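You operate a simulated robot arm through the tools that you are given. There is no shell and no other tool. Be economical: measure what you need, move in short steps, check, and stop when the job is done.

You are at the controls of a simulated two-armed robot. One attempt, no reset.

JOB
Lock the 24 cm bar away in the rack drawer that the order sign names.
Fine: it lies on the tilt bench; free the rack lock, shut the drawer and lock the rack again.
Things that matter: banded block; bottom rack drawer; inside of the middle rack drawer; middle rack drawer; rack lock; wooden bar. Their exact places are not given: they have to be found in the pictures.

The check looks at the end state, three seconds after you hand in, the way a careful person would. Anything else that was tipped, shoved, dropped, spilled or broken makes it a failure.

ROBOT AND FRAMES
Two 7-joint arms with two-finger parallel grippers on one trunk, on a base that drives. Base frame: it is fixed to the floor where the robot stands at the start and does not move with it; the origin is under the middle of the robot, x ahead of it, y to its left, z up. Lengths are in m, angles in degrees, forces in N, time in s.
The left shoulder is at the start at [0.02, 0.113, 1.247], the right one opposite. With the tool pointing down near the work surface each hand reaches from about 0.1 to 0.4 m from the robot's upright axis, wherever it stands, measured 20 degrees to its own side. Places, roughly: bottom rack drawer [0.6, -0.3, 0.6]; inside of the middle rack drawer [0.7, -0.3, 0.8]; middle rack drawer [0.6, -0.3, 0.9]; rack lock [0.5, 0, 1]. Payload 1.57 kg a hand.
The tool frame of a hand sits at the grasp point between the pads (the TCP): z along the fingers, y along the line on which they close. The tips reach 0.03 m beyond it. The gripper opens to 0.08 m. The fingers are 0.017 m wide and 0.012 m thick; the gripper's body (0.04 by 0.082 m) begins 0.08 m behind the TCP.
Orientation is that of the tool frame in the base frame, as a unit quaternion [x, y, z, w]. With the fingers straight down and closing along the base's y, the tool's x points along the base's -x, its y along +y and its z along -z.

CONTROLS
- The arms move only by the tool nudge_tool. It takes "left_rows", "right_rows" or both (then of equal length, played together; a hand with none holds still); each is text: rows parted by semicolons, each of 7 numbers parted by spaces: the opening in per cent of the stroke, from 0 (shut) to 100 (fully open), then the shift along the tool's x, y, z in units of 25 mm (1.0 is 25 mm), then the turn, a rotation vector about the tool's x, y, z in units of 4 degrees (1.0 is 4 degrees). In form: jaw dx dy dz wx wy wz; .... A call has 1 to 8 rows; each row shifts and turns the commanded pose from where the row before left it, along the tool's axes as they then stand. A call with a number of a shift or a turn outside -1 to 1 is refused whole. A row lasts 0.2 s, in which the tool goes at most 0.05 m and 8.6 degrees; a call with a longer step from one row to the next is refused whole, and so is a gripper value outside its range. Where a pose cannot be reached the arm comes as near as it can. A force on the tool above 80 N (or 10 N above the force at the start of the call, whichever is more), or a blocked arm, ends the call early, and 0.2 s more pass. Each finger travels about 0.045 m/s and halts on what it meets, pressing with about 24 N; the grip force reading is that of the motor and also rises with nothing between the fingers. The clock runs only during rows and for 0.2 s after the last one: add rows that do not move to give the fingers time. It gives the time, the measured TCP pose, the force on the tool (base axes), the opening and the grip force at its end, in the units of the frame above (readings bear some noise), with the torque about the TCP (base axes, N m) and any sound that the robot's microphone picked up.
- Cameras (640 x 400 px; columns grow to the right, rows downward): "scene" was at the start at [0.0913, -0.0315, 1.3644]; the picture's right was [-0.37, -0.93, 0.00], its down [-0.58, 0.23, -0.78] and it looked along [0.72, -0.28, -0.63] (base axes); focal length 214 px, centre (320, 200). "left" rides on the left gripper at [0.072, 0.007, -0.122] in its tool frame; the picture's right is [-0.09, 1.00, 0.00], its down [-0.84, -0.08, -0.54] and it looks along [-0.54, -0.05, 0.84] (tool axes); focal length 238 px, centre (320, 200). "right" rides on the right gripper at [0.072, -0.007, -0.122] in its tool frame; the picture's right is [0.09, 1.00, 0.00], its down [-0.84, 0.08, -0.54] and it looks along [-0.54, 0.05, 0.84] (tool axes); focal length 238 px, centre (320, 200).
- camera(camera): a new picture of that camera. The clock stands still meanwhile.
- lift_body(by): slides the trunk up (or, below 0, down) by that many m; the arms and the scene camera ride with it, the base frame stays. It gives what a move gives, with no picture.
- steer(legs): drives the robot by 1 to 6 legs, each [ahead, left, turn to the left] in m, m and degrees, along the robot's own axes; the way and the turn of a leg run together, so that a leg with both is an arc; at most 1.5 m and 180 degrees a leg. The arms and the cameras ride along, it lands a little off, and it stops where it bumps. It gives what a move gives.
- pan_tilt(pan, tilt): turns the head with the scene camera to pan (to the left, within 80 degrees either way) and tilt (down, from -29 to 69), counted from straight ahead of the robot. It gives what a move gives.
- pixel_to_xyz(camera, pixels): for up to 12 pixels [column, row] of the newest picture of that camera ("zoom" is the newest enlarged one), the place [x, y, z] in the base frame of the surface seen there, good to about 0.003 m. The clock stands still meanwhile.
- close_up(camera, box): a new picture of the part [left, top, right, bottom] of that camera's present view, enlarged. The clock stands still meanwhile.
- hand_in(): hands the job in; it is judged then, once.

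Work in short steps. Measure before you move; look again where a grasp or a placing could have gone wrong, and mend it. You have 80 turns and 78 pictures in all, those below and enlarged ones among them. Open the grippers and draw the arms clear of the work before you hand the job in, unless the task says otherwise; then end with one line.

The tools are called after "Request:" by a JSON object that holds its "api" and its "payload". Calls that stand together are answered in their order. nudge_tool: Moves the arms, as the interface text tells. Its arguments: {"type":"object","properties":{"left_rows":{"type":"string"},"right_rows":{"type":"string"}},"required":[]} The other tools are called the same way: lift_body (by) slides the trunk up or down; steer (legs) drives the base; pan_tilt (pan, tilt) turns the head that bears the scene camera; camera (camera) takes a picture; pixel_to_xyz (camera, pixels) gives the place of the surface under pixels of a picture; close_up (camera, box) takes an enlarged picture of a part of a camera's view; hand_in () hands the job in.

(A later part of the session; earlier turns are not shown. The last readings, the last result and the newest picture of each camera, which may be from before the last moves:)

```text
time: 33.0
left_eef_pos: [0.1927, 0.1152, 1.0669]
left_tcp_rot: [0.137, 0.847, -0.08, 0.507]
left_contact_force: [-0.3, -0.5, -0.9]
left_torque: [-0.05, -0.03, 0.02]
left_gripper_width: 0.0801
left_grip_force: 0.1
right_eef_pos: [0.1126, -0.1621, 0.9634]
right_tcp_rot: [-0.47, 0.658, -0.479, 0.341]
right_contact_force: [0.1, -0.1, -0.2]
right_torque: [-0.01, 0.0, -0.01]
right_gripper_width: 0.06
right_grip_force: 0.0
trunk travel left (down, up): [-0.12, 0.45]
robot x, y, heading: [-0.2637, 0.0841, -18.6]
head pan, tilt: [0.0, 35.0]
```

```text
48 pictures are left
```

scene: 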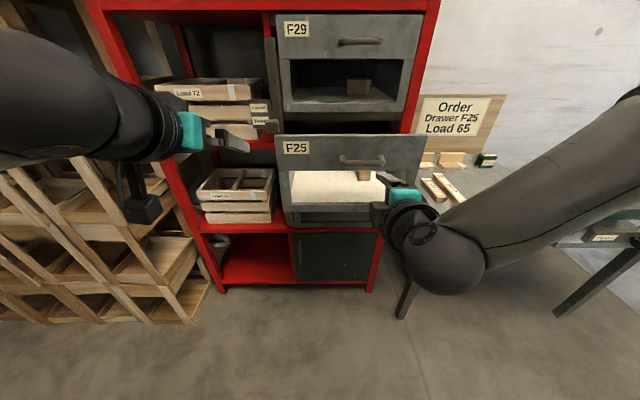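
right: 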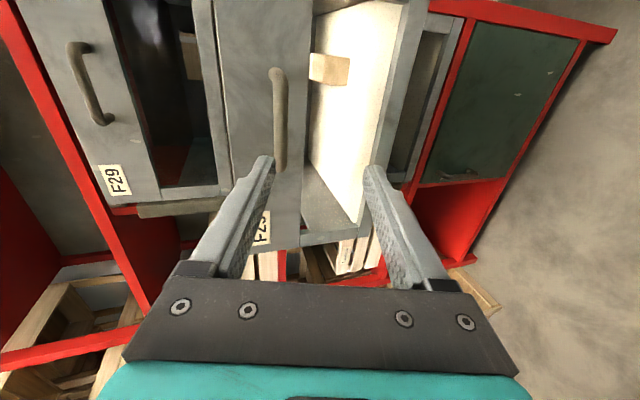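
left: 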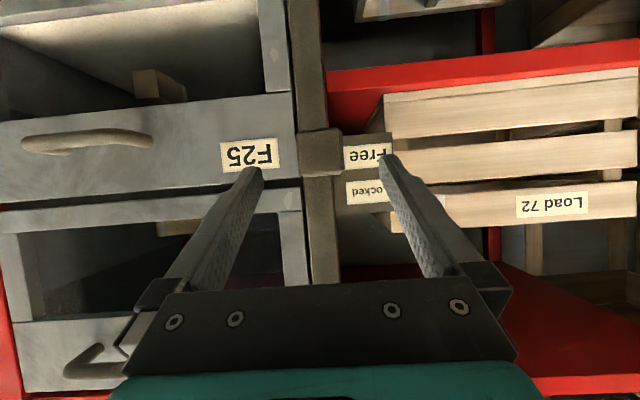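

The drawer stays open and the hand is clear. For the bar I need the right tool pointing down, so I'll raise the trunk 18 cm and start turning the right tool back.

Request:
{"api": "lift_body", "payload": {"by": 0.18}}

Request:
{"api": "nudge_tool", "payload": {"right_rows": "75 0 0 0 -1 0 1; 75 0 0 0 -1 .07 1; 75 0 0 0 -.99 .14 1; 75 0 0 0 -.98 .21 1; 75 0 0 0 -.96 .28 1; 75 0 0 0 -.94 .34 1; 75 0 0 0 -.91 .41 1; 75 0 0 0 -.88 .47 1"}}

Request:
{"api": "nudge_tool", "payload": {"right_rows": "75 0 0 0 -.85 .53 1; 75 0 0 0 -.81 .59 1; 75 0 0 0 -.77 .64 1; 75 0 0 0 -.72 .69 1; 75 0 0 0 -.67 .74 1; 75 0 0 0 -.62 .79 1; 75 0 0 0 -.56 .83 1; 75 0 0 0 -.5 .87 1"}}

```text
time: 35.0
left_eef_pos: [0.1937, 0.1164, 1.2471]
left_tcp_rot: [0.137, 0.848, -0.081, 0.506]
left_contact_force: [-0.2, 1.8, 0.9]
left_torque: [0.01, -0.01, 0.01]
left_gripper_width: 0.08
left_grip_force: 0.1
right_eef_pos: [0.1127, -0.1618, 1.1421]
right_tcp_rot: [-0.47, 0.658, -0.479, 0.341]
right_contact_force: [-0.4, 0.2, -0.7]
right_torque: [-0.04, 0.0, 0.02]
right_gripper_width: 0.06
right_grip_force: 0.1
trunk travel left (down, up): [-0.3, 0.27]
robot x, y, heading: [-0.2607, 0.0878, -18.7]
head pan, tilt: [0.0, 35.0]
```

```text
time: 36.8
left_eef_pos: [0.1936, 0.1159, 1.2473]
left_tcp_rot: [0.138, 0.847, -0.081, 0.507]
left_contact_force: [-0.3, 0.6, -0.6]
left_torque: [-0.03, 0.01, 0.01]
left_gripper_width: 0.0798
left_grip_force: 0.1
right_eef_pos: [0.1122, -0.1638, 1.1426]
right_tcp_rot: [-0.318, 0.884, -0.208, 0.272]
right_contact_force: [-0.3, -0.9, -0.2]
right_torque: [-0.01, -0.05, 0.01]
right_gripper_width: 0.06
right_grip_force: 0.1
trunk travel left (down, up): [-0.3, 0.27]
robot x, y, heading: [-0.2647, 0.0869, -18.7]
head pan, tilt: [0.0, 35.0]
```

```text
time: 38.6
left_eef_pos: [0.1937, 0.1153, 1.2481]
left_tcp_rot: [0.137, 0.847, -0.081, 0.506]
left_contact_force: [0.3, 0.2, 0.2]
left_torque: [0.01, 0.0, -0.02]
left_gripper_width: 0.0798
left_grip_force: 0.1
right_eef_pos: [0.1122, -0.1624, 1.1435]
right_tcp_rot: [-0.07, 0.995, -0.013, 0.071]
right_contact_force: [0.7, 0.1, -0.5]
right_torque: [-0.01, 0.04, -0.01]
right_gripper_width: 0.0598
right_grip_force: 0.0
trunk travel left (down, up): [-0.3, 0.27]
robot x, y, heading: [-0.264, 0.0898, -18.9]
head pan, tilt: [0.0, 35.0]
```

The right tool is nearly down, with 27° of yaw and 8° of tilt left. I'll finish that while pulling it in, and fold the left hand back so it won't meet the rack when I drive to the bench.

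Request:
{"api": "nudge_tool", "payload": {"left_rows": "60 .211 0 -.397 0 1 0; 60 .239 0 -.382 0 1 0; 60 .265 0 -.364 0 1 0; 60 .289 0 -.345 0 1 0; 60 .313 0 -.324 0 1 0; 60 .334 0 -.301 0 1 0; 60 .355 0 -.277 0 1 0; 60 .373 0 -.252 0 1 0", "right_rows": "75 .57 0 0 0 .29 .96; 75 .57 0 0 0 .29 .96; 75 .57 0 0 0 .29 .96; 75 .57 0 0 0 .29 .96; 75 .57 0 0 0 .29 .96; 75 .57 0 0 0 .29 .96; 75 .57 0 0 0 .29 .96; 75 0 0 0 0 0 0"}}

Request:
{"api": "nudge_tool", "payload": {"left_rows": "60 .39 0 -.225 0 1 0; 60 .405 0 -.197 0 1 0; 60 .417 0 -.169 0 1 0; 60 .428 0 -.139 0 1 0; 60 .437 0 -.109 0 1 0; 60 .443 0 -.078 0 1 0; 60 .448 0 -.047 0 1 0"}}

```text
time: 40.4
left_eef_pos: [0.1069, 0.1442, 1.2499]
left_tcp_rot: [0.154, 0.954, -0.039, 0.253]
left_contact_force: [0.0, -0.3, -0.1]
left_torque: [0.0, 0.0, -0.01]
left_gripper_width: 0.0478
left_grip_force: 0.1
right_eef_pos: [0.0147, -0.157, 1.1361]
right_tcp_rot: [0.163, 0.987, -0.003, 0.001]
right_contact_force: [0.3, 0.2, -0.5]
right_torque: [0.01, 0.02, -0.01]
right_gripper_width: 0.06
right_grip_force: 0.2
trunk travel left (down, up): [-0.3, 0.27]
robot x, y, heading: [-0.2624, 0.0864, -18.4]
head pan, tilt: [0.0, 35.0]
```

```text
time: 42.0
left_eef_pos: [0.0333, 0.1693, 1.25]
left_tcp_rot: [0.159, 0.987, -0.001, 0.014]
left_contact_force: [-0.1, 0.3, 0.0]
left_torque: [-0.02, 0.02, -0.02]
left_gripper_width: 0.0482
left_grip_force: 0.0
right_eef_pos: [0.0149, -0.1562, 1.1349]
right_tcp_rot: [0.162, 0.987, -0.002, 0.003]
right_contact_force: [-0.1, 0.1, 0.5]
right_torque: [0.02, -0.01, -0.05]
right_gripper_width: 0.0598
right_grip_force: 0.0
trunk travel left (down, up): [-0.3, 0.27]
robot x, y, heading: [-0.264, 0.0904, -18.9]
head pan, tilt: [0.0, 35.0]
```

Both tools are down. Before driving, I'll look towards the bench and the open drawer to plan a clear stance.

Request:
{"api": "pan_tilt", "payload": {"pan": -30, "tilt": 40}}

Request:
{"api": "camera", "payload": {"camera": "scene"}}

```text
time: 43.0
left_eef_pos: [0.0324, 0.1684, 1.2484]
left_tcp_rot: [0.16, 0.987, 0.0, 0.015]
left_contact_force: [-0.5, -0.7, -0.4]
left_torque: [0.0, -0.02, 0.01]
left_gripper_width: 0.048
left_grip_force: 0.3
right_eef_pos: [0.0143, -0.1569, 1.1358]
right_tcp_rot: [0.163, 0.987, -0.002, 0.003]
right_contact_force: [-0.7, -0.7, -0.3]
right_torque: [0.02, -0.01, 0.0]
right_gripper_width: 0.0601
right_grip_force: 0.3
trunk travel left (down, up): [-0.3, 0.27]
robot x, y, heading: [-0.2649, 0.089, -18.6]
head pan, tilt: [-30.0, 40.0]
```

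```text
47 pictures are left
```

scene: 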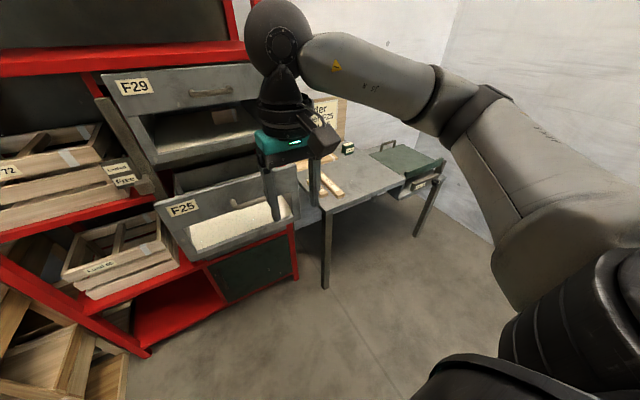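

The elbows ride high, so only the torso and base need room. I'll measure the bench legs and edges and the drawer's corner.

Request:
{"api": "pixel_to_xyz", "payload": {"camera": "scene", "pixels": [[325, 284], [415, 235], [328, 209], [440, 180], [402, 196], [298, 166], [290, 222], [420, 180], [395, 150], [440, 170], [330, 188], [308, 168]]}}

Request:
{"api": "close_up", "payload": {"camera": "scene", "box": [140, 80, 460, 300]}}

```text
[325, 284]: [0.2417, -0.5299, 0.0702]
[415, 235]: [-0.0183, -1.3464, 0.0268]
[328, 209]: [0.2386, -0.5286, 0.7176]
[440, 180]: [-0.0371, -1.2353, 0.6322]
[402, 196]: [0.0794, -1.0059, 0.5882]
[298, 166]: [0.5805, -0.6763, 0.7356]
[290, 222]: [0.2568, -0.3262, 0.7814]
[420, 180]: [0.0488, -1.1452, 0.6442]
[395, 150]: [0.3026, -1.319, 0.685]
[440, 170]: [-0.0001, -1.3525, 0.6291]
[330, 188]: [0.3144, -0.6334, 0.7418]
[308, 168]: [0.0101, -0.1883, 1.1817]
```

```text
1.82 times, centred on (300, 190) of scene
```

zoom: 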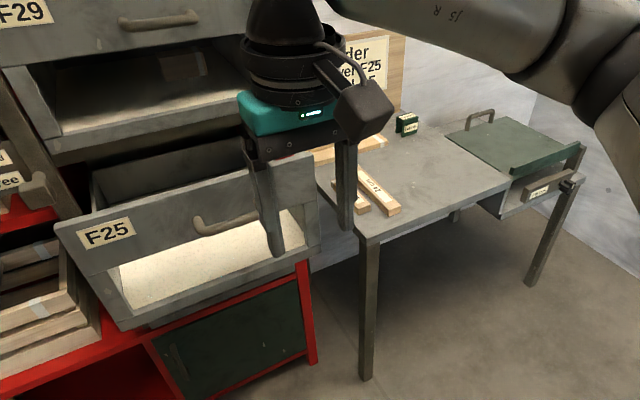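

The bench front edge runs parallel to the rack at n=-0.389, and the bar lies 15 cm behind it. I'll slide right 45 cm, then go forward 30 cm, and check before getting close.

Request:
{"api": "steer", "payload": {"legs": [[0, -0.447, 0], [0.33, 0, 0]]}}

Request:
{"api": "pan_tilt", "payload": {"pan": 0, "tilt": 60}}

Request:
{"api": "camera", "payload": {"camera": "scene"}}

```text
time: 47.5
left_eef_pos: [0.1956, -0.377, 1.2485]
left_tcp_rot: [0.168, 0.986, -0.001, 0.014]
left_contact_force: [0.6, -0.1, -0.6]
left_torque: [0.01, 0.04, 0.05]
left_gripper_width: 0.048
left_grip_force: 0.2
right_eef_pos: [0.17, -0.7013, 1.1342]
right_tcp_rot: [0.172, 0.985, -0.003, 0.002]
right_contact_force: [0.3, -0.1, 0.0]
right_torque: [-0.01, 0.01, 0.01]
right_gripper_width: 0.0602
right_grip_force: 0.0
trunk travel left (down, up): [-0.3, 0.27]
robot x, y, heading: [-0.1052, -0.4517, -19.4]
head pan, tilt: [-30.0, 40.0]
```

```text
time: 48.4
left_eef_pos: [0.1939, -0.3776, 1.2502]
left_tcp_rot: [0.167, 0.986, -0.001, 0.016]
left_contact_force: [-0.3, 1.6, 0.6]
left_torque: [0.02, -0.01, 0.0]
left_gripper_width: 0.048
left_grip_force: 0.0
right_eef_pos: [0.1689, -0.7003, 1.1361]
right_tcp_rot: [0.171, 0.985, -0.002, 0.002]
right_contact_force: [0.2, -0.6, 0.8]
right_torque: [0.01, 0.03, 0.01]
right_gripper_width: 0.0601
right_grip_force: 0.1
trunk travel left (down, up): [-0.3, 0.27]
robot x, y, heading: [-0.1061, -0.4512, -19.7]
head pan, tilt: [0.0, 60.0]
```

```text
45 pictures are left
```

scene: 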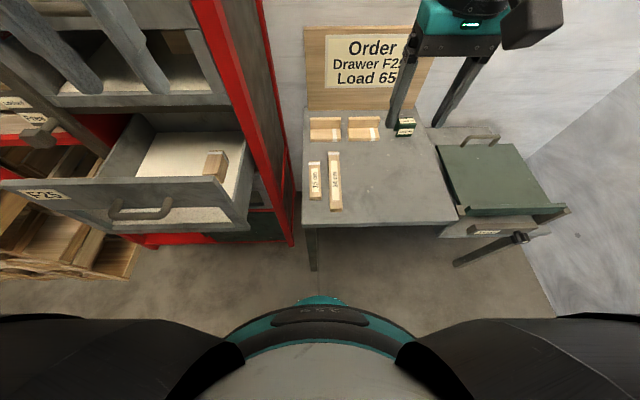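

The robot's own front shows at row 297, with free floor between it and the bench. I'll measure that clearance.

Request:
{"api": "pixel_to_xyz", "payload": {"camera": "scene", "pixels": [[320, 299], [320, 320], [250, 325], [312, 225], [313, 270], [140, 210], [245, 222], [334, 157], [335, 208], [215, 165], [220, 180], [190, 160]]}}

Request:
{"api": "close_up", "payload": {"camera": "scene", "box": [90, 100, 290, 250]}}

```text
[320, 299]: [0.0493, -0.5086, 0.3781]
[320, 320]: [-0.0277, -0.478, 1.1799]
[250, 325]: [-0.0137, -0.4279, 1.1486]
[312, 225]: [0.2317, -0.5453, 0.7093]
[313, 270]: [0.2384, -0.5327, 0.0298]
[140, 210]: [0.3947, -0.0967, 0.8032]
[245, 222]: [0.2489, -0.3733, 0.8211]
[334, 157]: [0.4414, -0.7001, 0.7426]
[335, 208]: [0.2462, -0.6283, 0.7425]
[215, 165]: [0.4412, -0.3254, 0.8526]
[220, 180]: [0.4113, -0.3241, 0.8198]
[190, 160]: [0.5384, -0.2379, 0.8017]
```

```text
2.67 times, centred on (190, 175) of scene
```

zoom: 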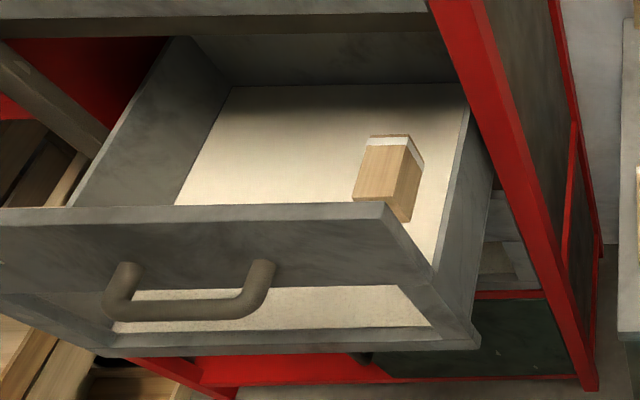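

The base has room: its front is only 16 cm ahead of the axis. The bar seems nearly aligned with the robot, so I'll zoom and measure its edges exactly.

Request:
{"api": "close_up", "payload": {"camera": "scene", "box": [290, 140, 370, 220]}}

Request:
{"api": "pixel_to_xyz", "payload": {"camera": "zoom", "pixels": [[308, 120], [390, 120], [350, 120], [315, 340], [410, 340], [362, 340], [350, 100], [362, 355], [312, 230], [400, 230], [260, 250], [180, 200]]}}

```text
5.00 times, centred on (330, 180) of scene
```

zoom: 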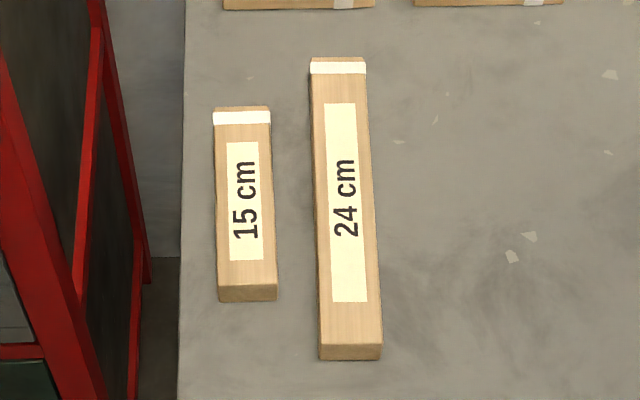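

```text
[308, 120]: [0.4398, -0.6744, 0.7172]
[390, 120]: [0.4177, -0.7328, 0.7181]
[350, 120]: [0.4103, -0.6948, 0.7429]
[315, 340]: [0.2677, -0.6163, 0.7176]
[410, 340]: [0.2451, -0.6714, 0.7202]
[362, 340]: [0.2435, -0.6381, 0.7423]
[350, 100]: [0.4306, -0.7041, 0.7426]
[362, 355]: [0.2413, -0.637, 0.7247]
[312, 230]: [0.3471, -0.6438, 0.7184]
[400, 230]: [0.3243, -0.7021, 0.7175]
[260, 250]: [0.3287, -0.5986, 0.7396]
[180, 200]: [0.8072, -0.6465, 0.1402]
```

The bar's centre is about (0.356,-0.668), its top at z 0.742 and its heading -18.6°, parallel to the rack normal. I'll drive 10 cm closer and 3.5 cm left, turning 1°.

Request:
{"api": "steer", "payload": {"legs": [[0.1, 0.04, 1.0]]}}

```text
time: 49.6
left_eef_pos: [0.3004, -0.3666, 1.2477]
left_tcp_rot: [0.16, 0.987, -0.001, 0.013]
left_contact_force: [0.4, -0.2, 0.8]
left_torque: [0.04, 0.05, 0.04]
left_gripper_width: 0.0481
left_grip_force: 0.0
right_eef_pos: [0.2818, -0.6916, 1.1351]
right_tcp_rot: [0.163, 0.987, -0.002, 0.002]
right_contact_force: [-0.4, -0.1, -0.1]
right_torque: [0.0, 0.03, 0.02]
right_gripper_width: 0.0603
right_grip_force: 0.1
trunk travel left (down, up): [-0.3, 0.27]
robot x, y, heading: [0.0037, -0.4436, -18.9]
head pan, tilt: [0.0, 60.0]
```

I'll move over the bar and descend 18 cm, then check alignment with the wrist camera.

Request:
{"api": "nudge_tool", "payload": {"right_rows": "70 -.313 .232 .9 0 0 0; 70 -.313 .232 .9 0 0 0; 70 -.313 .232 .9 0 0 0; 70 -.313 .232 .9 0 0 0; 70 -.313 .232 .9 0 0 0; 70 -.313 .232 .9 0 0 0; 70 -.313 .232 .9 0 0 0; 70 -.313 .232 .9 0 0 0"}}

Request:
{"api": "camera", "payload": {"camera": "right"}}

```text
time: 51.4
left_eef_pos: [0.2989, -0.3667, 1.249]
left_tcp_rot: [0.159, 0.987, 0.0, 0.014]
left_contact_force: [1.3, 0.5, -0.5]
left_torque: [0.0, 0.01, 0.01]
left_gripper_width: 0.0482
left_grip_force: 0.0
right_eef_pos: [0.3561, -0.6696, 0.9572]
right_tcp_rot: [0.163, 0.987, -0.002, 0.002]
right_contact_force: [0.7, -0.1, -0.3]
right_torque: [0.0, -0.01, -0.01]
right_gripper_width: 0.0559
right_grip_force: 0.0
trunk travel left (down, up): [-0.3, 0.27]
robot x, y, heading: [0.0021, -0.4438, -18.7]
head pan, tilt: [0.0, 60.0]
```

```text
42 pictures are left
```

right: 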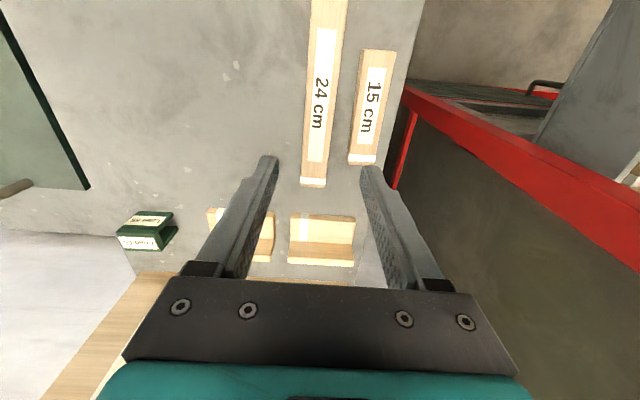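

The bar at row 110 is centred at column 320 between the fingers. I'll descend 20 cm, leaving the tips about 9 mm above the bench top.

Request:
{"api": "nudge_tool", "payload": {"right_rows": "70 0 0 1 0 0 0; 70 0 0 1 0 0 0; 70 0 0 1 0 0 0; 70 0 0 1 0 0 0; 70 0 0 1 0 0 0; 70 0 0 1 0 0 0; 70 0 0 1 0 0 0; 70 0 0 1 0 0 0"}}

Request:
{"api": "camera", "payload": {"camera": "right"}}

```text
time: 53.2
left_eef_pos: [0.2984, -0.3663, 1.2491]
left_tcp_rot: [0.159, 0.987, -0.001, 0.015]
left_contact_force: [0.0, -0.5, 0.0]
left_torque: [0.02, -0.01, -0.01]
left_gripper_width: 0.0478
left_grip_force: 0.1
right_eef_pos: [0.358, -0.6698, 0.7547]
right_tcp_rot: [0.163, 0.987, -0.002, 0.002]
right_contact_force: [0.5, -0.9, 0.7]
right_torque: [-0.03, -0.02, 0.02]
right_gripper_width: 0.0559
right_grip_force: 0.1
trunk travel left (down, up): [-0.3, 0.27]
robot x, y, heading: [0.0015, -0.447, -18.8]
head pan, tilt: [0.0, 60.0]
```

```text
41 pictures are left
```

right: 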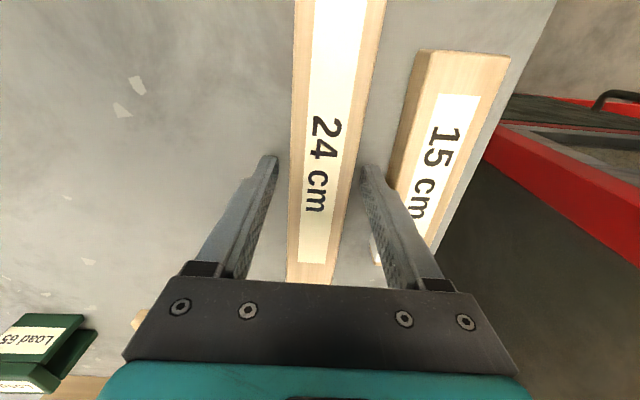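

The fingers straddle the 24 cm bar without touching the 15 cm one. I'll close and lift gently.

Request:
{"api": "nudge_tool", "payload": {"right_rows": "0 0 0 0 0 0 0; 0 0 0 0 0 0 0; 0 0 0 0 0 0 0; 0 0 0 0 0 0 0; 0 0 0 -.4 0 0 0; 0 0 0 -1 0 0 0; 0 0 0 -1 0 0 0; 0 0 0 -1 0 0 0"}}

Request:
{"api": "lift_body", "payload": {"by": 0.22}}

Request:
{"api": "camera", "payload": {"camera": "right"}}

Request:
{"api": "camera", "payload": {"camera": "scene"}}

```text
time: 55.0
left_eef_pos: [0.2998, -0.3672, 1.2486]
left_tcp_rot: [0.158, 0.987, -0.001, 0.014]
left_contact_force: [0.2, 0.3, -0.6]
left_torque: [-0.04, 0.02, 0.01]
left_gripper_width: 0.0481
left_grip_force: 0.0
right_eef_pos: [0.3558, -0.6668, 0.8402]
right_tcp_rot: [0.163, 0.987, -0.002, 0.002]
right_contact_force: [-1.2, -0.3, -1.1]
right_torque: [-0.02, -0.01, 0.0]
right_gripper_width: 0.0397
right_grip_force: 24.7
trunk travel left (down, up): [-0.3, 0.27]
robot x, y, heading: [0.0039, -0.4438, -18.5]
head pan, tilt: [0.0, 60.0]
```

```text
time: 57.4
left_eef_pos: [0.2982, -0.3672, 1.4696]
left_tcp_rot: [0.159, 0.987, 0.0, 0.014]
left_contact_force: [0.3, 0.0, 0.0]
left_torque: [0.02, 0.0, -0.01]
left_gripper_width: 0.0479
left_grip_force: 0.0
right_eef_pos: [0.3552, -0.6674, 1.0595]
right_tcp_rot: [0.163, 0.987, -0.002, 0.002]
right_contact_force: [-0.8, -0.1, -1.1]
right_torque: [-0.02, 0.0, 0.02]
right_gripper_width: 0.0396
right_grip_force: 23.9
trunk travel left (down, up): [-0.52, 0.05]
robot x, y, heading: [0.0007, -0.4493, -18.9]
head pan, tilt: [0.0, 60.0]
```

```text
40 pictures are left
```

right: 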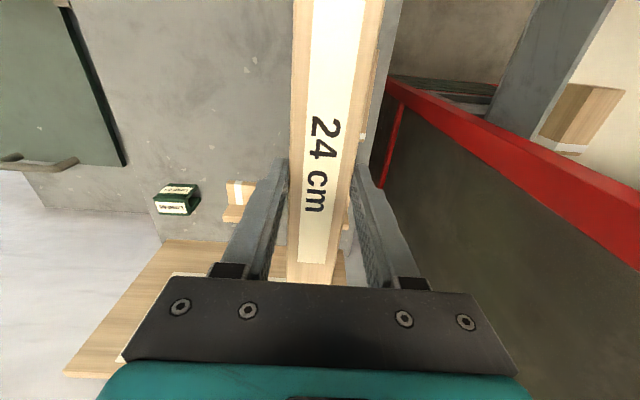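

```text
39 pictures are left
```

scene: 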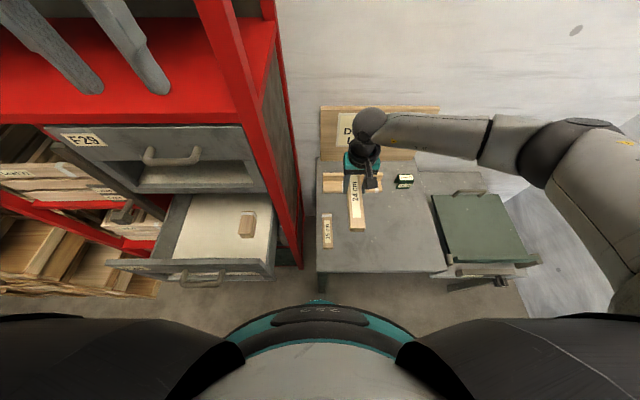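

The bar is held firmly (39.7 mm) and clear. I'll back off 40 cm, raise the trunk 4 cm and begin turning the bar 90° in free space.

Request:
{"api": "steer", "payload": {"legs": [[-0.4, 0, 0]]}}

Request:
{"api": "lift_body", "payload": {"by": 0.045}}

Request:
{"api": "nudge_tool", "payload": {"right_rows": "0 0 0 0 0 0 -1; 0 0 0 0 0 0 -1; 0 0 0 0 0 0 -1; 0 0 0 0 0 0 -1; 0 0 0 0 0 0 -1; 0 0 0 0 0 0 -1; 0 0 0 0 0 0 -1; 0 0 0 0 0 0 -1"}}

Request:
{"api": "nudge_tool", "payload": {"right_rows": "0 0 0 0 0 0 -1; 0 0 0 0 0 0 -1; 0 0 0 0 0 0 -1; 0 0 0 0 0 0 -1; 0 0 0 0 0 0 -1; 0 0 0 0 0 0 -1; 0 0 0 0 0 0 -1; 0 0 0 0 0 0 -1"}}

Request:
{"api": "nudge_tool", "payload": {"right_rows": "0 0 0 0 0 0 -1; 0 0 0 0 0 0 -1; 0 0 0 0 0 0 -1; 0 0 0 0 0 0 -1; 0 0 0 0 0 0 -1; 0 0 0 0 0 0 -1; 0 0 0 0 0 0 -.5"}}

```text
time: 59.8
left_eef_pos: [-0.0708, -0.2424, 1.4693]
left_tcp_rot: [0.164, 0.986, -0.001, 0.015]
left_contact_force: [0.2, 0.6, -0.7]
left_torque: [0.0, -0.02, -0.01]
left_gripper_width: 0.0479
left_grip_force: 0.0
right_eef_pos: [-0.0178, -0.5453, 1.0602]
right_tcp_rot: [0.167, 0.986, -0.003, 0.001]
right_contact_force: [0.6, -0.2, 0.1]
right_torque: [0.04, -0.01, 0.03]
right_gripper_width: 0.0392
right_grip_force: 23.9
trunk travel left (down, up): [-0.52, 0.05]
robot x, y, heading: [-0.3691, -0.3165, -19.4]
head pan, tilt: [0.0, 60.0]
```

```text
time: 60.7
left_eef_pos: [-0.0698, -0.2422, 1.514]
left_tcp_rot: [0.164, 0.986, -0.001, 0.016]
left_contact_force: [-0.1, -0.2, -0.4]
left_torque: [-0.02, 0.01, -0.01]
left_gripper_width: 0.0479
left_grip_force: 0.1
right_eef_pos: [-0.0166, -0.5442, 1.1053]
right_tcp_rot: [0.168, 0.986, -0.001, 0.002]
right_contact_force: [0.3, 0.5, -0.8]
right_torque: [-0.01, -0.02, 0.0]
right_gripper_width: 0.0393
right_grip_force: 24.5
trunk travel left (down, up): [-0.565, 0.005]
robot x, y, heading: [-0.3672, -0.3232, -19.2]
head pan, tilt: [0.0, 60.0]
```

```text
time: 62.5
left_eef_pos: [-0.0702, -0.2418, 1.5137]
left_tcp_rot: [0.164, 0.986, 0.0, 0.015]
left_contact_force: [-0.4, -0.1, 0.3]
left_torque: [-0.03, -0.04, -0.02]
left_gripper_width: 0.0481
left_grip_force: 0.1
right_eef_pos: [-0.0162, -0.5454, 1.1056]
right_tcp_rot: [-0.111, 0.994, -0.002, 0.001]
right_contact_force: [0.1, 0.6, -1.6]
right_torque: [-0.01, 0.01, 0.04]
right_gripper_width: 0.0394
right_grip_force: 24.7
trunk travel left (down, up): [-0.565, 0.005]
robot x, y, heading: [-0.3675, -0.3213, -19.1]
head pan, tilt: [0.0, 60.0]
```

```text
time: 64.3
left_eef_pos: [-0.0691, -0.2417, 1.5143]
left_tcp_rot: [0.164, 0.986, -0.001, 0.015]
left_contact_force: [-1.1, 0.2, -0.5]
left_torque: [0.01, 0.02, 0.0]
left_gripper_width: 0.048
left_grip_force: 0.1
right_eef_pos: [-0.0168, -0.5449, 1.1061]
right_tcp_rot: [-0.315, 0.949, -0.003, 0.001]
right_contact_force: [-0.1, -0.2, -0.5]
right_torque: [0.0, 0.0, -0.01]
right_gripper_width: 0.0396
right_grip_force: 24.2
right hand out of reach, approached as far as the arm can: row 7, 8
trunk travel left (down, up): [-0.565, 0.005]
robot x, y, heading: [-0.368, -0.3188, -19.5]
head pan, tilt: [0.0, 60.0]
```

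```text
time: 65.9
left_eef_pos: [-0.0706, -0.2422, 1.5136]
left_tcp_rot: [0.164, 0.986, -0.002, 0.016]
left_contact_force: [0.5, -0.4, -0.2]
left_torque: [-0.05, 0.04, -0.02]
left_gripper_width: 0.0479
left_grip_force: 0.0
right_eef_pos: [-0.0161, -0.5456, 1.1043]
right_tcp_rot: [-0.33, 0.944, -0.004, 0.0]
right_contact_force: [-0.1, 0.5, -1.9]
right_torque: [0.01, 0.02, -0.03]
right_gripper_width: 0.0392
right_grip_force: 24.1
right hand out of reach, approached as far as the arm can: row 1, 2, 3, 4, 5, 6
trunk travel left (down, up): [-0.565, 0.005]
robot x, y, heading: [-0.3691, -0.3214, -19.1]
head pan, tilt: [0.0, 60.0]
```

The wrist stops at 58° of yaw. The rest can come from the robot: with a heading of about +14.6° the bar lies parallel to the drawer front. I'll turn the robot 33.7° and drive most of the way, then check.

Request:
{"api": "steer", "payload": {"legs": [[0, 0, 33.7], [0.18, -0.014, 0]]}}

Request:
{"api": "pan_tilt", "payload": {"pan": -15, "tilt": 55}}

Request:
{"api": "camera", "payload": {"camera": "scene"}}

```text
time: 69.0
left_eef_pos: [0.0144, -0.0563, 1.5125]
left_tcp_rot: [-0.13, 0.991, 0.003, 0.014]
left_contact_force: [-0.2, -0.2, -0.5]
left_torque: [0.02, -0.02, -0.01]
left_gripper_width: 0.048
left_grip_force: 0.1
right_eef_pos: [0.2292, -0.2776, 1.1042]
right_tcp_rot: [-0.591, 0.807, -0.003, 0.0]
right_contact_force: [-0.6, 0.1, -2.2]
right_torque: [-0.01, -0.01, 0.02]
right_gripper_width: 0.0393
right_grip_force: 23.7
trunk travel left (down, up): [-0.565, 0.005]
robot x, y, heading: [-0.1926, -0.2864, 14.6]
head pan, tilt: [0.0, 60.0]
```

```text
time: 69.8
left_eef_pos: [0.0137, -0.056, 1.5149]
left_tcp_rot: [-0.13, 0.991, 0.004, 0.015]
left_contact_force: [-0.2, -0.4, 0.7]
left_torque: [0.0, -0.01, -0.03]
left_gripper_width: 0.048
left_grip_force: 0.0
right_eef_pos: [0.2271, -0.2784, 1.1049]
right_tcp_rot: [-0.591, 0.806, -0.003, 0.001]
right_contact_force: [0.0, 0.1, -1.3]
right_torque: [-0.03, 0.01, -0.01]
right_gripper_width: 0.0391
right_grip_force: 24.6
trunk travel left (down, up): [-0.565, 0.005]
robot x, y, heading: [-0.1898, -0.2885, 14.6]
head pan, tilt: [-15.0, 55.0]
```

```text
38 pictures are left
```

scene: 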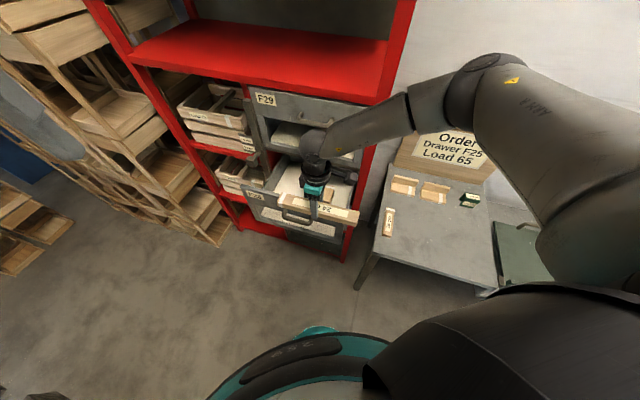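

The bar is parallel to the drawer front. Before moving in, I'll check where the forearm and elbow are relative to the rack's right post.

Request:
{"api": "pixel_to_xyz", "payload": {"camera": "scene", "pixels": [[330, 135], [370, 118], [410, 100], [455, 70], [485, 62], [520, 65], [312, 165], [345, 212], [290, 212], [320, 192], [330, 110], [345, 160]]}}

Request:
{"api": "close_up", "payload": {"camera": "scene", "box": [230, 80, 430, 270]}}

```text
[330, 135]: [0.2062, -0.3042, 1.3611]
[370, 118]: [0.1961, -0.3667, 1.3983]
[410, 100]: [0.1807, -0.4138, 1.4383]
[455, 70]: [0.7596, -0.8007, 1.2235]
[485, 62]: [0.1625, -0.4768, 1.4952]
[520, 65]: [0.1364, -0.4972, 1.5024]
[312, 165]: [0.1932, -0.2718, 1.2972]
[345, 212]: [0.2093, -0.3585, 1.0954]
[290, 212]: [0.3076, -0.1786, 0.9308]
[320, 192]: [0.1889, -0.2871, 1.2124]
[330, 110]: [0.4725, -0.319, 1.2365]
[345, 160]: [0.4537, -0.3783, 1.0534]
```

```text
2.11 times, centred on (330, 175) of scene
```

zoom: 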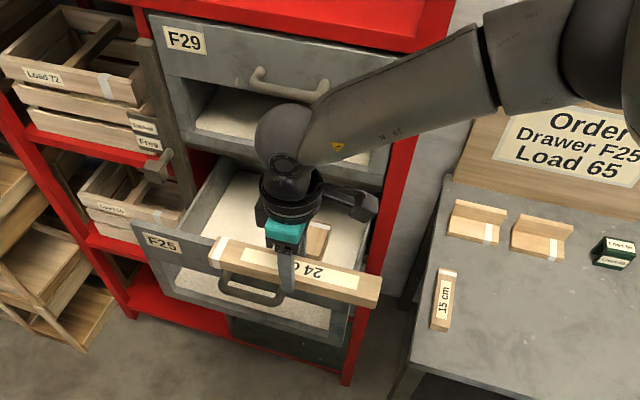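

The elbow and wrist keep about 5 cm from the rack after the move. I'll drive 14.5 cm forward so the bar is over the drawer, and check.

Request:
{"api": "steer", "payload": {"legs": [[0.145, 0.003, 0]]}}

Request:
{"api": "camera", "payload": {"camera": "scene"}}

Request:
{"api": "camera", "payload": {"camera": "right"}}

```text
time: 71.2
left_eef_pos: [0.1561, -0.0171, 1.5153]
left_tcp_rot: [-0.129, 0.992, 0.004, 0.014]
left_contact_force: [0.2, 0.7, 0.8]
left_torque: [-0.02, 0.01, 0.0]
left_gripper_width: 0.048
left_grip_force: 0.0
right_eef_pos: [0.3693, -0.2394, 1.1047]
right_tcp_rot: [-0.59, 0.807, -0.003, 0.001]
right_contact_force: [0.5, 0.1, -0.4]
right_torque: [-0.01, 0.01, 0.01]
right_gripper_width: 0.0393
right_grip_force: 23.7
trunk travel left (down, up): [-0.565, 0.005]
robot x, y, heading: [-0.0522, -0.2481, 14.8]
head pan, tilt: [-15.0, 55.0]
```

```text
36 pictures are left
```

scene: 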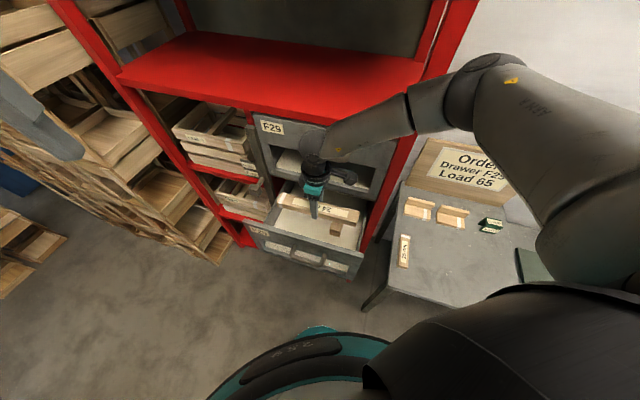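

```text
35 pictures are left
```

right: 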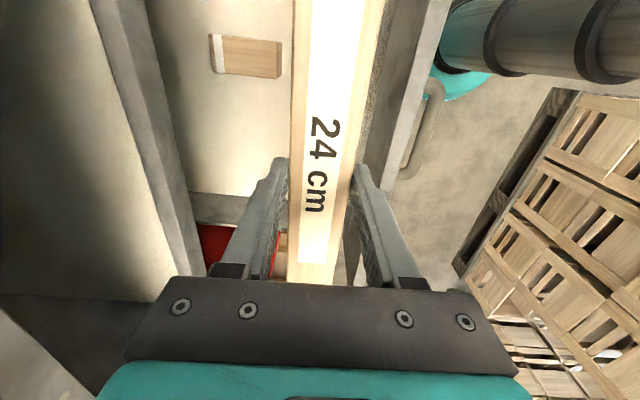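

The bar is over the drawer, with the block at (245,55) to one side. I'll measure the drawer walls around it before lowering.

Request:
{"api": "pixel_to_xyz", "payload": {"camera": "right", "pixels": [[395, 100], [420, 60], [405, 40], [210, 207], [215, 195], [245, 55], [272, 60], [170, 100], [180, 200], [385, 180], [270, 150], [352, 250]]}}

Request:
{"api": "close_up", "payload": {"camera": "scene", "box": [230, 100, 420, 290]}}

```text
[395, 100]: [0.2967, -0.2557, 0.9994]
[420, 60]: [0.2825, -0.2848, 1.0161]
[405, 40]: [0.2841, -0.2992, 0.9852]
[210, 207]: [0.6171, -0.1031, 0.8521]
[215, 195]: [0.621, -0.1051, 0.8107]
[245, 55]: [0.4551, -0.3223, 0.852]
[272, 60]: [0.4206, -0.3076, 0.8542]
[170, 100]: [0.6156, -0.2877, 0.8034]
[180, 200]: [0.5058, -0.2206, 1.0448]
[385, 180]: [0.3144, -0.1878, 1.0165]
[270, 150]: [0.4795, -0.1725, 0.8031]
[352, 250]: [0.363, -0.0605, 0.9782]
```

```text
2.11 times, centred on (325, 195) of scene
```

zoom: 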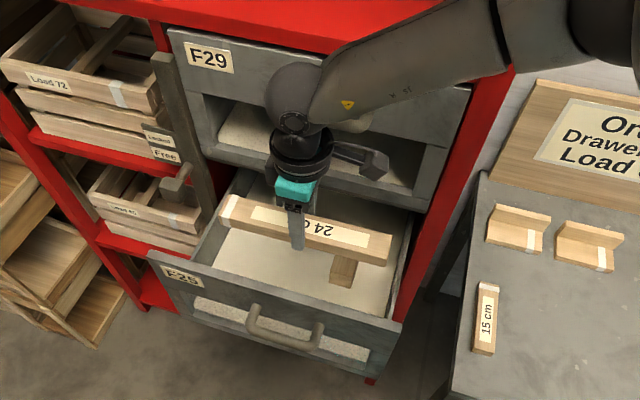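

The panel's inner face is at n=-0.36, the block front at -0.494 and the bar at -0.425±0.02, so it fits. I'll lower the trunk in two steps, watching forces.

Request:
{"api": "lift_body", "payload": {"by": -0.14}}

Request:
{"api": "camera", "payload": {"camera": "right"}}

Request:
{"api": "close_up", "payload": {"camera": "scene", "box": [230, 60, 420, 250]}}

```text
time: 72.8
left_eef_pos: [0.1544, -0.0176, 1.3738]
left_tcp_rot: [-0.129, 0.992, 0.003, 0.015]
left_contact_force: [0.5, 0.0, -0.3]
left_torque: [0.01, 0.01, 0.0]
left_gripper_width: 0.048
left_grip_force: 0.0
right_eef_pos: [0.3688, -0.2398, 0.9642]
right_tcp_rot: [-0.59, 0.807, -0.004, 0.002]
right_contact_force: [0.1, -1.2, -1.1]
right_torque: [0.02, 0.02, 0.0]
right_gripper_width: 0.0393
right_grip_force: 24.2
trunk travel left (down, up): [-0.425, 0.145]
robot x, y, heading: [-0.0501, -0.2468, 14.6]
head pan, tilt: [-15.0, 55.0]
```

```text
33 pictures are left
```

right: 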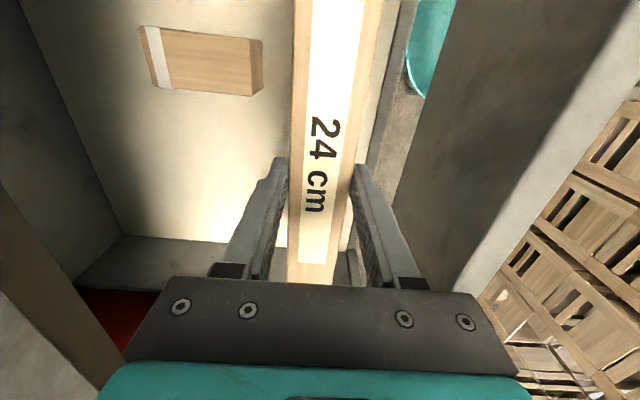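

```text
2.11 times, centred on (325, 155) of scene
```

zoom: 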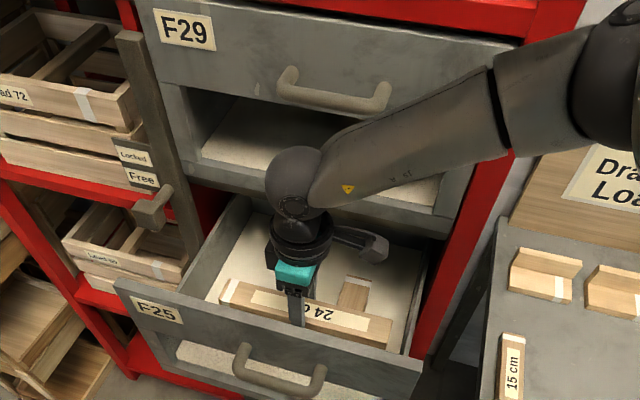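

All clear. I'll lower a further 11 cm, then ease down to the drawer floor.

Request:
{"api": "lift_body", "payload": {"by": -0.11}}

Request:
{"api": "nudge_tool", "payload": {"right_rows": "0 0 0 .2 0 0 0; 0 0 0 .2 0 0 0; 0 0 0 0 0 0 0"}}

Request:
{"api": "camera", "payload": {"camera": "right"}}

```text
time: 74.3
left_eef_pos: [0.156, -0.0164, 1.2644]
left_tcp_rot: [-0.129, 0.991, 0.004, 0.014]
left_contact_force: [0.4, 0.3, 0.0]
left_torque: [0.01, 0.03, -0.03]
left_gripper_width: 0.0482
left_grip_force: 0.1
right_eef_pos: [0.3696, -0.239, 0.8543]
right_tcp_rot: [-0.59, 0.807, -0.003, 0.001]
right_contact_force: [-0.1, -0.6, -0.8]
right_torque: [-0.01, -0.01, -0.02]
right_gripper_width: 0.0394
right_grip_force: 23.6
trunk travel left (down, up): [-0.315, 0.255]
robot x, y, heading: [-0.0509, -0.2471, 14.3]
head pan, tilt: [-15.0, 55.0]
```

```text
time: 75.1
left_eef_pos: [0.1568, -0.0171, 1.2639]
left_tcp_rot: [-0.128, 0.992, 0.004, 0.015]
left_contact_force: [-1.1, -0.3, -0.3]
left_torque: [-0.01, -0.01, 0.01]
left_gripper_width: 0.0482
left_grip_force: 0.1
right_eef_pos: [0.3679, -0.2407, 0.8451]
right_tcp_rot: [-0.591, 0.807, -0.004, 0.001]
right_contact_force: [-0.4, -0.3, -1.5]
right_torque: [0.02, 0.04, -0.02]
right_gripper_width: 0.0394
right_grip_force: 23.5
trunk travel left (down, up): [-0.315, 0.255]
robot x, y, heading: [-0.0532, -0.2449, 14.6]
head pan, tilt: [-15.0, 55.0]
```

```text
31 pictures are left
```

right: 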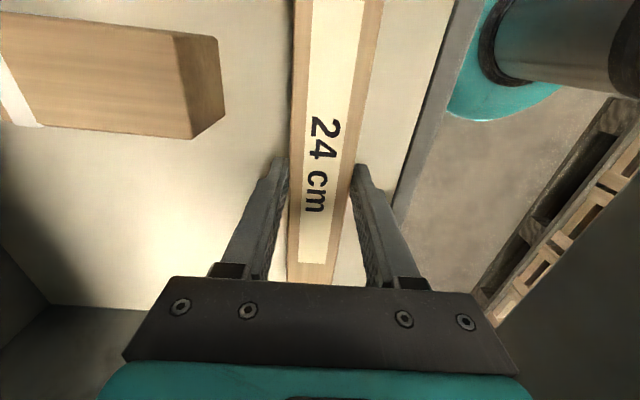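

Still no contact, and the floor should be about 4 mm lower. I'll ease down 5 mm and release.

Request:
{"api": "nudge_tool", "payload": {"right_rows": "0 0 0 .1 0 0 0; 0 0 0 .08 0 0 0; 0 0 0 0 0 0 0"}}

Request:
{"api": "nudge_tool", "payload": {"right_rows": "68 0 0 0 0 0 0; 68 0 0 0 0 0 0; 68 0 0 0 0 0 0; 68 0 0 -.5 0 0 0; 68 0 0 -1 0 0 0; 68 0 0 -1 0 0 0"}}

Request:
{"api": "camera", "payload": {"camera": "right"}}

```text
time: 75.9
left_eef_pos: [0.155, -0.0171, 1.2632]
left_tcp_rot: [-0.128, 0.992, 0.004, 0.014]
left_contact_force: [-0.7, 0.3, -0.3]
left_torque: [-0.02, -0.02, 0.02]
left_gripper_width: 0.0481
left_grip_force: 0.0
right_eef_pos: [0.3695, -0.2397, 0.8403]
right_tcp_rot: [-0.59, 0.807, -0.004, 0.001]
right_contact_force: [0.7, 0.2, -1.8]
right_torque: [0.03, 0.0, -0.01]
right_gripper_width: 0.0396
right_grip_force: 23.9
trunk travel left (down, up): [-0.315, 0.255]
robot x, y, heading: [-0.0492, -0.245, 14.7]
head pan, tilt: [-15.0, 55.0]
```

```text
time: 77.3
left_eef_pos: [0.1558, -0.0173, 1.2638]
left_tcp_rot: [-0.13, 0.991, 0.003, 0.015]
left_contact_force: [-0.3, -0.7, -0.1]
left_torque: [0.03, 0.01, 0.03]
left_gripper_width: 0.0479
left_grip_force: 0.1
right_eef_pos: [0.3682, -0.2367, 0.9032]
right_tcp_rot: [-0.59, 0.807, -0.003, 0.001]
right_contact_force: [1.0, -0.2, 0.2]
right_torque: [0.02, -0.02, -0.03]
right_gripper_width: 0.0542
right_grip_force: 0.1
trunk travel left (down, up): [-0.315, 0.255]
robot x, y, heading: [-0.0463, -0.2486, 14.5]
head pan, tilt: [-15.0, 55.0]
```

```text
30 pictures are left
```

right: 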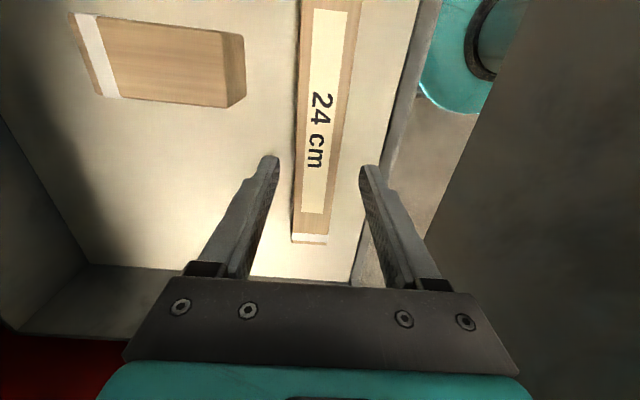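

The bar lies flat on the drawer floor, before the block. I'll raise the trunk clear, back away, turn to face the rack and move over to the lock side.

Request:
{"api": "lift_body", "payload": {"by": 0.25}}

Request:
{"api": "steer", "payload": {"legs": [[-0.2, 0, 0], [0, 0, -33], [-0.017, 0.357, 0]]}}

Request:
{"api": "pan_tilt", "payload": {"pan": -10, "tilt": 50}}

Request:
{"api": "camera", "payload": {"camera": "scene"}}

```text
time: 79.8
left_eef_pos: [0.156, -0.0171, 1.5138]
left_tcp_rot: [-0.13, 0.991, 0.003, 0.014]
left_contact_force: [-0.8, -0.4, 0.6]
left_torque: [0.03, 0.01, -0.01]
left_gripper_width: 0.0479
left_grip_force: 0.0
right_eef_pos: [0.3681, -0.2358, 1.1518]
right_tcp_rot: [-0.59, 0.807, -0.003, 0.001]
right_contact_force: [0.4, 0.9, 0.7]
right_torque: [-0.01, 0.0, 0.0]
right_gripper_width: 0.0546
right_grip_force: 0.0
trunk travel left (down, up): [-0.565, 0.005]
robot x, y, heading: [-0.0505, -0.2459, 14.6]
head pan, tilt: [-15.0, 55.0]
```

```text
time: 85.0
left_eef_pos: [0.1442, 0.1346, 1.5142]
left_tcp_rot: [0.15, 0.989, -0.001, 0.014]
left_contact_force: [0.0, -0.6, 0.8]
left_torque: [0.01, 0.04, -0.02]
left_gripper_width: 0.048
left_grip_force: 0.1
right_eef_pos: [0.2077, -0.1649, 1.1531]
right_tcp_rot: [-0.344, 0.939, -0.004, 0.0]
right_contact_force: [-0.2, 0.1, 0.7]
right_torque: [-0.02, 0.03, 0.01]
right_gripper_width: 0.0544
right_grip_force: 0.1
trunk travel left (down, up): [-0.565, 0.005]
robot x, y, heading: [-0.1528, 0.0451, -17.4]
head pan, tilt: [-15.0, 55.0]
```

```text
time: 85.6
left_eef_pos: [0.1444, 0.1343, 1.5136]
left_tcp_rot: [0.15, 0.989, -0.001, 0.015]
left_contact_force: [0.2, 0.7, 0.0]
left_torque: [-0.02, 0.01, 0.04]
left_gripper_width: 0.0479
left_grip_force: 0.2
right_eef_pos: [0.206, -0.1639, 1.1523]
right_tcp_rot: [-0.345, 0.939, -0.004, 0.0]
right_contact_force: [-0.2, 0.6, 0.1]
right_torque: [0.01, 0.0, 0.02]
right_gripper_width: 0.0544
right_grip_force: 0.0
trunk travel left (down, up): [-0.565, 0.005]
robot x, y, heading: [-0.1529, 0.0442, -17.7]
head pan, tilt: [-10.0, 50.0]
```

```text
29 pictures are left
```

scene: 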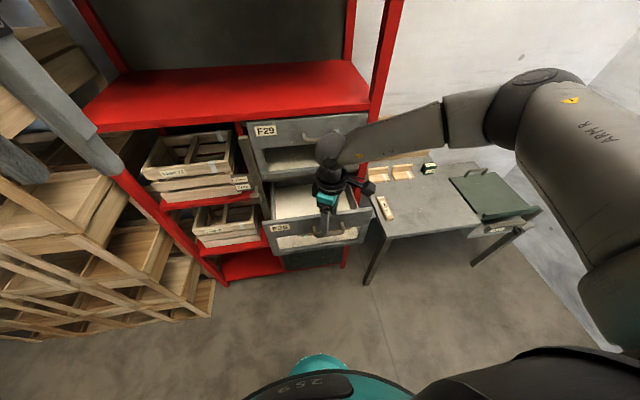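

Facing the rack again. I'll pitch the closed left hand forward to push the F25 panel, and move the right hand up, back and to its side.

Request:
{"api": "nudge_tool", "payload": {"left_rows": "0 -.46 -.475 .17 0 -1 0; 0 -.447 -.475 .202 0 -1 0; 0 -.432 -.475 .232 0 -1 0; 0 -.415 -.475 .262 0 -1 0; 0 -.395 -.475 .29 0 -1 0; 0 -.374 -.475 .317 0 -1 0; 0 -.351 -.475 .343 0 -1 0; 0 -.326 -.475 .366 0 -1 0", "right_rows": "60 .61 .03 -.625 0 0 0; 60 .61 .03 -.625 0 0 0; 60 .61 .03 -.625 0 0 0; 60 .61 .03 -.625 0 0 0; 60 .61 .03 -.625 0 0 0; 60 .61 .03 -.625 0 0 0; 60 .61 .03 -.625 0 0 0; 60 .61 .03 -.625 0 0 0"}}

Request:
{"api": "nudge_tool", "payload": {"left_rows": "0 -.3 -.475 .388 0 -1 0; 0 -.272 -.475 .408 0 -1 0; 0 -.243 -.475 .426 0 -1 0; 0 -.213 -.475 .442 0 -1 0; 0 -.181 -.475 .456 0 -1 0; 0 -.149 -.475 .467 0 -1 0; 0 -.116 -.475 .476 0 -1 0; 0 -.083 -.475 .483 0 -1 0", "right_rows": "60 .61 .03 -.625 0 0 0; 60 .61 .03 -.625 0 0 0; 60 .61 .03 -.625 0 0 0; 60 .61 .03 -.625 0 0 0; 60 .61 .03 -.625 0 0 0; 60 .61 .03 -.625 0 0 0; 60 .61 .03 -.625 0 0 0; 60 .61 .03 -.625 0 0 0"}}

```text
time: 87.4
left_eef_pos: [0.2057, 0.0133, 1.4806]
left_tcp_rot: [0.143, 0.946, -0.042, 0.288]
left_contact_force: [-0.5, -0.2, -0.2]
left_torque: [-0.01, 0.01, -0.01]
left_gripper_width: 0.0
left_grip_force: 21.3
right_eef_pos: [0.1201, -0.2311, 1.2609]
right_tcp_rot: [-0.34, 0.94, -0.006, 0.0]
right_contact_force: [-0.2, -0.6, 0.0]
right_torque: [-0.01, 0.02, -0.05]
right_gripper_width: 0.048
right_grip_force: 0.2
right hand out of reach, approached as far as the arm can: row 8
trunk travel left (down, up): [-0.565, 0.005]
robot x, y, heading: [-0.1477, 0.0498, -17.6]
head pan, tilt: [-10.0, 50.0]
```

```text
time: 89.2
left_eef_pos: [0.2655, -0.1042, 1.4508]
left_tcp_rot: [0.127, 0.83, -0.081, 0.537]
left_contact_force: [-0.3, 0.5, 1.0]
left_torque: [0.0, 0.0, 0.0]
left_gripper_width: 0.0002
left_grip_force: 21.6
right_eef_pos: [0.1217, -0.2309, 1.2619]
right_tcp_rot: [-0.339, 0.941, -0.007, 0.002]
right_contact_force: [-1.0, 0.5, 0.4]
right_torque: [0.04, -0.03, 0.0]
right_gripper_width: 0.0479
right_grip_force: 0.1
right hand out of reach, approached as far as the arm can: row 1, 2, 3, 4, 5, 6, 7, 8
trunk travel left (down, up): [-0.565, 0.005]
robot x, y, heading: [-0.152, 0.0488, -17.5]
head pan, tilt: [-10.0, 50.0]
```

The left fist is 4 cm in front of the F25 panel plane, at d=0.018. I'll lower the trunk 44.5 cm to the working height and then move the right hand sideways.

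Request:
{"api": "lift_body", "payload": {"by": -0.445}}

Request:
{"api": "nudge_tool", "payload": {"right_rows": "60 .81 -.51 0 0 0 0; 60 .81 -.51 0 0 0 0; 60 .81 -.51 0 0 0 0; 60 .81 -.51 0 0 0 0; 60 .81 -.51 0 0 0 0"}}

Request:
{"api": "camera", "payload": {"camera": "scene"}}

Request:
{"api": "camera", "payload": {"camera": "left"}}

```text
refused: -0.445 is not a number from -0.4 to 0.4
```

```text
time: 90.4
left_eef_pos: [0.2659, -0.1018, 1.4508]
left_tcp_rot: [0.127, 0.83, -0.081, 0.537]
left_contact_force: [0.5, 1.0, -0.5]
left_torque: [0.0, -0.03, -0.02]
left_gripper_width: 0.0
left_grip_force: 21.3
right_eef_pos: [0.121, -0.2305, 1.2614]
right_tcp_rot: [-0.341, 0.94, -0.006, 0.003]
right_contact_force: [-0.5, 0.6, -0.1]
right_torque: [0.0, -0.01, 0.01]
right_gripper_width: 0.0476
right_grip_force: 0.2
right hand out of reach, approached as far as the arm can: row 1, 2, 3, 4, 5
trunk travel left (down, up): [-0.565, 0.005]
robot x, y, heading: [-0.1527, 0.0486, -17.5]
head pan, tilt: [-10.0, 50.0]
```

```text
28 pictures are left
```

scene: 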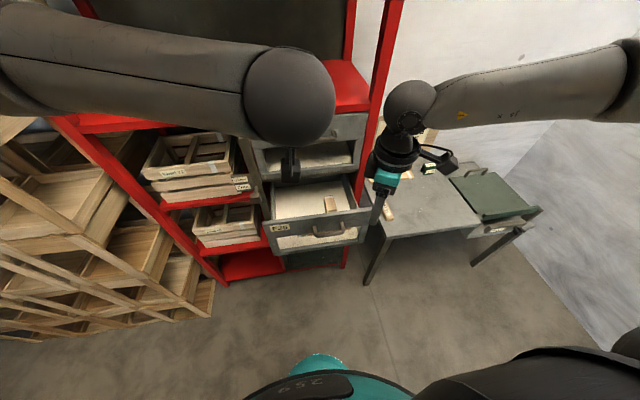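

```text
27 pictures are left
```

left: 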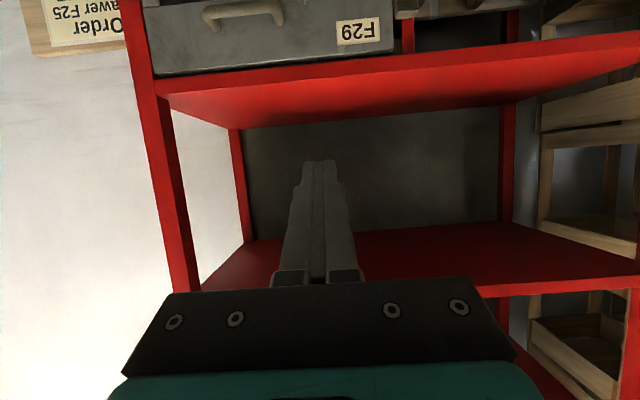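

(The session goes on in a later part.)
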